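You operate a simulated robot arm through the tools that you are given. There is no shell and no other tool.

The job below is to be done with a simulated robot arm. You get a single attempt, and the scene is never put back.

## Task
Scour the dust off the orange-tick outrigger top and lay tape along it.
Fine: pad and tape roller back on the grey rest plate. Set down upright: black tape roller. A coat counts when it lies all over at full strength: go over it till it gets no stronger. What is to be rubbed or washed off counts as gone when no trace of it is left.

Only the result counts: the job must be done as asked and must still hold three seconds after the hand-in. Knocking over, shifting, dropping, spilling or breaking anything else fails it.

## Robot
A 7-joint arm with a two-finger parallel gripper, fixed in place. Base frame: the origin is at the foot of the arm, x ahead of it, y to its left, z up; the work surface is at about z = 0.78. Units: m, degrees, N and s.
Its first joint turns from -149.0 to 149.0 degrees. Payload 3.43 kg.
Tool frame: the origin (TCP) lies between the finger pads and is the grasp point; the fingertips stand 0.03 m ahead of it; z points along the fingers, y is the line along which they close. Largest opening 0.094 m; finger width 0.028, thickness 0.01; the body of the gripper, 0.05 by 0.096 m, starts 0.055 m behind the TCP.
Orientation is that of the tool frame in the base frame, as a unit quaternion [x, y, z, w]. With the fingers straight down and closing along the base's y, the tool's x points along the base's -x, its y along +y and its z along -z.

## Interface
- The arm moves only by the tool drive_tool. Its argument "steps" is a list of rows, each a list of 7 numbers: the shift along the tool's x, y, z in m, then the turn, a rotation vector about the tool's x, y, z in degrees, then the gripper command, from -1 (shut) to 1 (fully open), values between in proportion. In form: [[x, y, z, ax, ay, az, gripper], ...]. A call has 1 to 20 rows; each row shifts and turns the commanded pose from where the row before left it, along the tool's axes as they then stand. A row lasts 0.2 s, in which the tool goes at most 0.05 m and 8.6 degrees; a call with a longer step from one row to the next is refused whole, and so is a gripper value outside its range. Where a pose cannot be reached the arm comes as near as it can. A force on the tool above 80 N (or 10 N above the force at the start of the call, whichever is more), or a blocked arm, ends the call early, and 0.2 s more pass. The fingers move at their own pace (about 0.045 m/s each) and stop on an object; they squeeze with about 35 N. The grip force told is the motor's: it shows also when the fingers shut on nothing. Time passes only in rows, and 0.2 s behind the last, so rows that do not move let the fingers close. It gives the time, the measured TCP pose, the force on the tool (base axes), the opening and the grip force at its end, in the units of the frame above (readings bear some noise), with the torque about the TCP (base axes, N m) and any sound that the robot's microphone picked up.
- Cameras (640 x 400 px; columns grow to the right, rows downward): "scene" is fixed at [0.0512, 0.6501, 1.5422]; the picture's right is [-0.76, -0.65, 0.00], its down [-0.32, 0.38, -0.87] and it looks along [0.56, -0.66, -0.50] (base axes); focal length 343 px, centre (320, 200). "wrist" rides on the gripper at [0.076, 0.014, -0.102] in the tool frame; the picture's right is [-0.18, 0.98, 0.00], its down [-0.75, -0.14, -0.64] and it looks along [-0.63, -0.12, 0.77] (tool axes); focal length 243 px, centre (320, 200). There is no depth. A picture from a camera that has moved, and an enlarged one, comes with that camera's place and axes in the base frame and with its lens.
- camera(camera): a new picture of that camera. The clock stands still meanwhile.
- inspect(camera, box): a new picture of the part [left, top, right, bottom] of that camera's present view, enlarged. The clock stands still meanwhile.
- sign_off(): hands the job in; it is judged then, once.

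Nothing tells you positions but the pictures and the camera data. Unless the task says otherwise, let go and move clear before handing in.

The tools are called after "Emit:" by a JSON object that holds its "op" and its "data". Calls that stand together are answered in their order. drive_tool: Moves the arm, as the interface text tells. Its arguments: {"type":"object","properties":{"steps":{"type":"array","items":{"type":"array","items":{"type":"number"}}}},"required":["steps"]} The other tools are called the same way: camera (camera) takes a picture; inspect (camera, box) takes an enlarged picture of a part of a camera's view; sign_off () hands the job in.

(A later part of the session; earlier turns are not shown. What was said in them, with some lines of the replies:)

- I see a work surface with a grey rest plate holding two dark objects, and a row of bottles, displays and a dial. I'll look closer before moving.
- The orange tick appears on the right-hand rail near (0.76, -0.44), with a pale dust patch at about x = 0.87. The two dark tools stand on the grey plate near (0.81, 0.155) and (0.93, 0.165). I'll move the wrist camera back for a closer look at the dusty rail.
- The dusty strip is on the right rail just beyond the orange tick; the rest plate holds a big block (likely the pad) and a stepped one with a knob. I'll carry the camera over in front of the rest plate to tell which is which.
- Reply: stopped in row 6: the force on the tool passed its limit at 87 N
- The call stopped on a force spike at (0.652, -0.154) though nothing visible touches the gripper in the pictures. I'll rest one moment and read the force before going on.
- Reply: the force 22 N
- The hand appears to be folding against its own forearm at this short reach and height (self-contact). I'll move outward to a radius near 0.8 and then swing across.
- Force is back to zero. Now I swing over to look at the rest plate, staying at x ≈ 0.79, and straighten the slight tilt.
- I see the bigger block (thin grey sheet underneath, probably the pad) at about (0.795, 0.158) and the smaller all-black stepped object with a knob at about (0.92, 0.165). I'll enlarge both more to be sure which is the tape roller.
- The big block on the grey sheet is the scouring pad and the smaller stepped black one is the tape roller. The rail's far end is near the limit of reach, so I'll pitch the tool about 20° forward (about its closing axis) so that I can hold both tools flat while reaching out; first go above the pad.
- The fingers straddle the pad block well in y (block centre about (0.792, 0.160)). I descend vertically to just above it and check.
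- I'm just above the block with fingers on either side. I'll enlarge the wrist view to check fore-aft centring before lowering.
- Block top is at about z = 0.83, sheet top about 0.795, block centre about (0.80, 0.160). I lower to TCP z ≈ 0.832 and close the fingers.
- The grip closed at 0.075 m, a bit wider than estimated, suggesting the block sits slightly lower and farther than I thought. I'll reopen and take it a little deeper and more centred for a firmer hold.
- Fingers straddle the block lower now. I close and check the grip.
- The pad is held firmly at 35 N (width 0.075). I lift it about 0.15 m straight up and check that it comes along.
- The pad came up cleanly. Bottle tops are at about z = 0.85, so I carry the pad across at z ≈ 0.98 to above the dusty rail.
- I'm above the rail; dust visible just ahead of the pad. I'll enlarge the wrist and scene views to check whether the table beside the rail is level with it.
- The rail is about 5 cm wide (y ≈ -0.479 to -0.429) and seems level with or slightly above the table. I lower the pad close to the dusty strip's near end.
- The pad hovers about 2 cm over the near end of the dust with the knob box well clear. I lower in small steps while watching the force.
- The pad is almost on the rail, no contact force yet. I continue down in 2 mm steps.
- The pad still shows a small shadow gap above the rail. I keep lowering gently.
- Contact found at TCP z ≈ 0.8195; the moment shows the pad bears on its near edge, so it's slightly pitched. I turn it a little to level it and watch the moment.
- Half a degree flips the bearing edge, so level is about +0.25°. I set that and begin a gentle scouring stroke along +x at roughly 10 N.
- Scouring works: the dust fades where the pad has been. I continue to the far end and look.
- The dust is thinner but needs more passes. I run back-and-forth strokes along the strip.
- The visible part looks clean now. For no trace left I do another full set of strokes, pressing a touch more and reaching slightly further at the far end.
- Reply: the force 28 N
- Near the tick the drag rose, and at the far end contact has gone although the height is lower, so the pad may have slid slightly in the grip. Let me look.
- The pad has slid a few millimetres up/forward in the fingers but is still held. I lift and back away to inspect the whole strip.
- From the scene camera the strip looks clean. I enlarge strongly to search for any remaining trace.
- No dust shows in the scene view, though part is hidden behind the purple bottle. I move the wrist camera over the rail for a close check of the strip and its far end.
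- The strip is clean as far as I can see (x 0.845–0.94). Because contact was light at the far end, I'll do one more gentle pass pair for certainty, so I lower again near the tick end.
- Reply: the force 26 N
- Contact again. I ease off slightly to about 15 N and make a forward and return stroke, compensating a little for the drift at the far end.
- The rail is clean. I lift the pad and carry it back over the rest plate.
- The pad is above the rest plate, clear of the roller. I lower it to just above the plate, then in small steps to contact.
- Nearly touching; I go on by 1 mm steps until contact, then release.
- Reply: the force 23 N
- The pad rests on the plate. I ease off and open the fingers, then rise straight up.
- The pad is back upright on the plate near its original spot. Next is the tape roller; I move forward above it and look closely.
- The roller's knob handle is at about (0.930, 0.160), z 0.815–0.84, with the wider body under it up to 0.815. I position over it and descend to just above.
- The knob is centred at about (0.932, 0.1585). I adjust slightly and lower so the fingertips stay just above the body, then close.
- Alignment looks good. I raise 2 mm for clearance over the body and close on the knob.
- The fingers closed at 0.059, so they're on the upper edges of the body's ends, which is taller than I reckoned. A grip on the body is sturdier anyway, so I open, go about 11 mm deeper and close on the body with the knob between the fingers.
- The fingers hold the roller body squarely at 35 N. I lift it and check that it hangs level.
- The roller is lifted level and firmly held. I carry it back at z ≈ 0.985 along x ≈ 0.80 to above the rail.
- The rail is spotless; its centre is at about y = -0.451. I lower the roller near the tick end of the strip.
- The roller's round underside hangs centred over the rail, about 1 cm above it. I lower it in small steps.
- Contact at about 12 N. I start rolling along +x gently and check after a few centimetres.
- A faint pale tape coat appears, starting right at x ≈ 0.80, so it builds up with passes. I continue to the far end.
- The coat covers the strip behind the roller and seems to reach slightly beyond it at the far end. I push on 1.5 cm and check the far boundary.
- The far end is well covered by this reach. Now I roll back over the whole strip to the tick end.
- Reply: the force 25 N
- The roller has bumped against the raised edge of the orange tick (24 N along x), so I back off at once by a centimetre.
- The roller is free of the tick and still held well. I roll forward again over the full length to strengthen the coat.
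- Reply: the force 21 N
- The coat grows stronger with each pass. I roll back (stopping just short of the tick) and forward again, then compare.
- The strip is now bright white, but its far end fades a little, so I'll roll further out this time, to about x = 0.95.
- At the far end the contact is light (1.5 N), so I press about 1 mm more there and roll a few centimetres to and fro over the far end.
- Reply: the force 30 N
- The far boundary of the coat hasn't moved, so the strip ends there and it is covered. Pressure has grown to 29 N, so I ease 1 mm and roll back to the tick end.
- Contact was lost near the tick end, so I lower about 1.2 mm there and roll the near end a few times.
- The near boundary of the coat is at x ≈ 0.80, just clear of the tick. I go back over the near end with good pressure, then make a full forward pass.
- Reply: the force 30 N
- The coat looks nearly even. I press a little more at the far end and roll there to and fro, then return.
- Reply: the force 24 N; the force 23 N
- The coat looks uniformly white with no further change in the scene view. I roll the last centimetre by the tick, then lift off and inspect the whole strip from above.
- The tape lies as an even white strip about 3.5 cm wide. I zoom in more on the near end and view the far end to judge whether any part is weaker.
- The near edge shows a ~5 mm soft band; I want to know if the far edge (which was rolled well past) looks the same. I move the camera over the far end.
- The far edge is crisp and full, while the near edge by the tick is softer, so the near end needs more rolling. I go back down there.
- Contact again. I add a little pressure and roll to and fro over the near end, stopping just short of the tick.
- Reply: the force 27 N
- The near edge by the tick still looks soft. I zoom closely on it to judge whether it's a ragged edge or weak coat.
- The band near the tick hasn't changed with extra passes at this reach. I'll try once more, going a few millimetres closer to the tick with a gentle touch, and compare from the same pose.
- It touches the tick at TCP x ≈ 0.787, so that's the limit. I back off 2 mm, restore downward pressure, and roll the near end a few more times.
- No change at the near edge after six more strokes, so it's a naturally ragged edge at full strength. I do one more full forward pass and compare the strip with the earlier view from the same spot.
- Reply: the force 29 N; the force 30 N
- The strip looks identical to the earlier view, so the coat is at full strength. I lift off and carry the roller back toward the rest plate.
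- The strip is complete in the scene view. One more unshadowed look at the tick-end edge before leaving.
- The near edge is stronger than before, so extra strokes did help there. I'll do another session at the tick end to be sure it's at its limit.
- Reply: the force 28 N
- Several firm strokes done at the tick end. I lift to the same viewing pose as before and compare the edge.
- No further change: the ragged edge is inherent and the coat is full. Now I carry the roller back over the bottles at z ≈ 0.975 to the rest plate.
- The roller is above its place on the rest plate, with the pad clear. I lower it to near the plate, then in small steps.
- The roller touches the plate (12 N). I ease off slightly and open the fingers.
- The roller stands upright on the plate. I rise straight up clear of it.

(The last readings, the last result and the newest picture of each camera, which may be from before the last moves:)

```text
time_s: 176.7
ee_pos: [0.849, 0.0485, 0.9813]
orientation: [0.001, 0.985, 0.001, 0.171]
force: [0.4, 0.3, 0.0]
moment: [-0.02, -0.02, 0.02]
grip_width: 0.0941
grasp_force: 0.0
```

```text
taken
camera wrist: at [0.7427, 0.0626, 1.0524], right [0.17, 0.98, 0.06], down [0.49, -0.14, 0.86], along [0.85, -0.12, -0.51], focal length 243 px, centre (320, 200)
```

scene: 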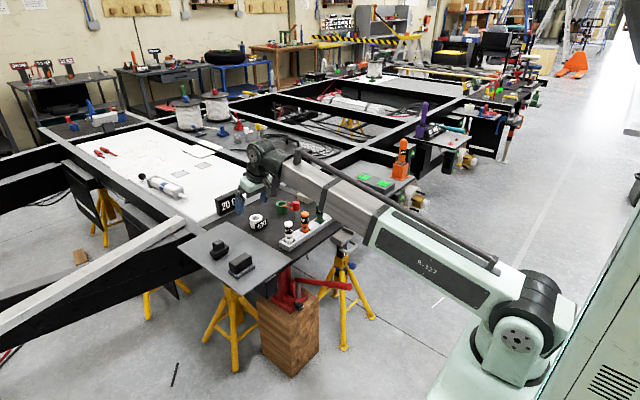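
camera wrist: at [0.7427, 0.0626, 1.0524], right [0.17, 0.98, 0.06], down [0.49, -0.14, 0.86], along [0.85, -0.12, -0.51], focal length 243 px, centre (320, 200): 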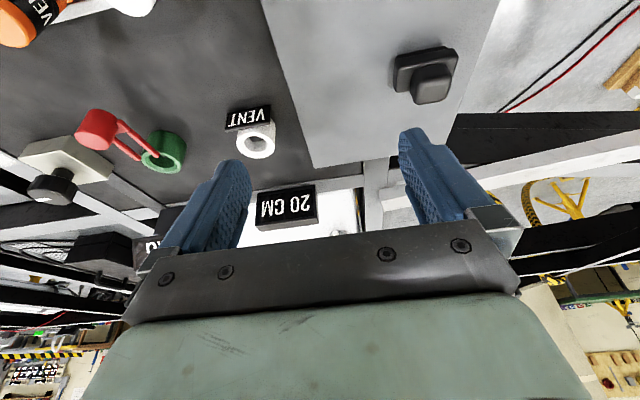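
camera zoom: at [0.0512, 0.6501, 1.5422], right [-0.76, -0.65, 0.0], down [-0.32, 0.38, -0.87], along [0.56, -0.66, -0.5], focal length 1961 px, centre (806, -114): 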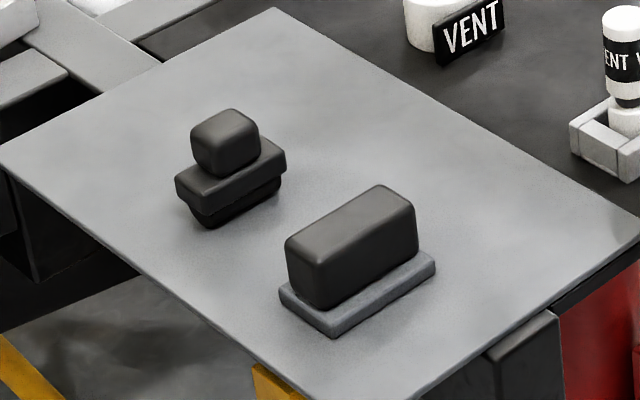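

Both tools stand on the rest plate, the roller upright. Before handing in, I take an unobstructed last look at the taped strip with the empty hand.

Emit:
{"op": "drive_tool", "data": {"steps": [[0.0188, -0.04, -0.0068, 0, 0, 0, 1], [0.0188, -0.045, -0.0068, 0, 0, 0, 1], [0, -0.045, 0, 0, 0, 0, 1], [0, -0.045, 0, 0, 0, 0, 1], [0, -0.045, 0, 0, 0, 0, 1], [0, -0.045, 0, 0, 0, 0, 1], [0, -0.045, 0, 0, 0, 0, 1], [0, -0.045, 0, 0, 0, 0, 1], [0, -0.045, 0, 0, 0, 0, 1], [0, -0.045, 0, 0, 0, 0, 1], [0, -0.045, 0, 0, 0, 0, 1], [0, 0, 0, 0, 0, 0, 1]]}}

Emit:
{"op": "camera", "data": {"camera": "wrist"}}

Emit:
{"op": "inspect", "data": {"camera": "wrist", "box": [240, 0, 400, 120]}}

Emit:
{"op": "inspect", "data": {"camera": "scene", "box": [200, 160, 400, 290]}}

```text
time_s: 179.3
ee_pos: [0.809, -0.4413, 0.9824]
orientation: [0.001, 0.985, 0.0, 0.171]
force: [0.1, 0.3, 0.1]
moment: [0.0, -0.04, -0.03]
grip_width: 0.0937
grasp_force: 0.0
```

```text
taken
camera wrist: at [0.7029, -0.4269, 1.0537], right [0.17, 0.98, 0.06], down [0.49, -0.14, 0.86], along [0.85, -0.12, -0.51], focal length 243 px, centre (320, 200)
```

wrist: 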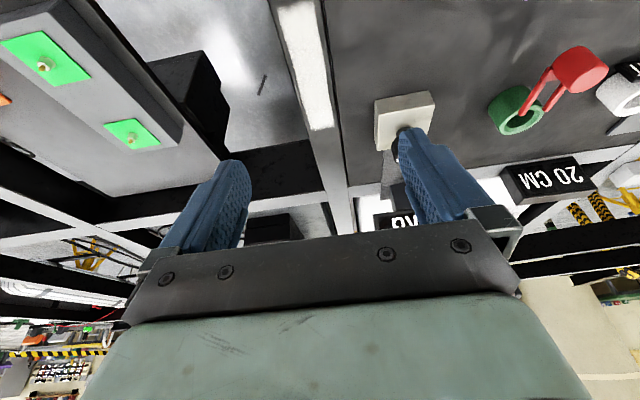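

```text
3.33 times, centred on (320, 60) of wrist
camera zoom: at [0.7029, -0.4269, 1.0537], right [0.17, 0.98, 0.06], down [0.49, -0.14, 0.86], along [0.85, -0.12, -0.51], focal length 809 px, centre (320, 667)
```

zoom: 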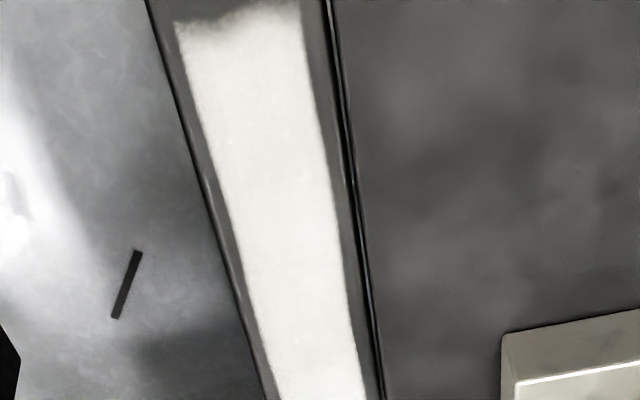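

```text
3.08 times, centred on (300, 225) of scene
camera zoom: at [0.0512, 0.6501, 1.5422], right [-0.76, -0.65, 0.0], down [-0.32, 0.38, -0.87], along [0.56, -0.66, -0.5], focal length 1056 px, centre (382, 123)
```

zoom: 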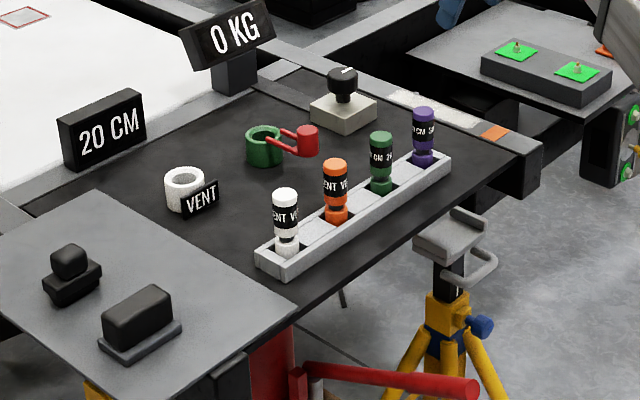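

The taped strip is even and bright along its full length. Both tools are on the rest plate with the roller upright, nothing else has moved, and the hand is empty and clear, so I hand the job in.

Emit:
{"op": "sign_off", "data": {}}

```text
The job is handed in.
```

The job is handed in. The dust is off the orange-tick outrigger top and the tape lies along it as a white strip. No result came back with the hand-in, so I judged the outcome from the pictures.

- **Dust:** No trace showed in close views of the rail before I started taping.
- **Tape:** The strip runs from about x = 0.80 to 0.96 and is about 3.5 cm wide. I rolled it until another full pass made no visible difference. The end next to the tick has a slightly softer, ragged edge a few millimetres deep. More strokes there stopped changing it, so I took that edge as the limit.
- **Tools:** The pad and the black tape roller are back on the grey rest plate, and the roller is upright. The gripper is open and clear of both.
- **Contact along the way:**
  - The hand folded against its own forearm once early on, with nothing else touched as far as I could see.
  - The roller, and probably the pad too, pushed against the raised edge of the orange tick at up to about 25 N. The tick looks unmoved.
- **Everything else:** The bottles, displays, rings and knob look as they did at the start.
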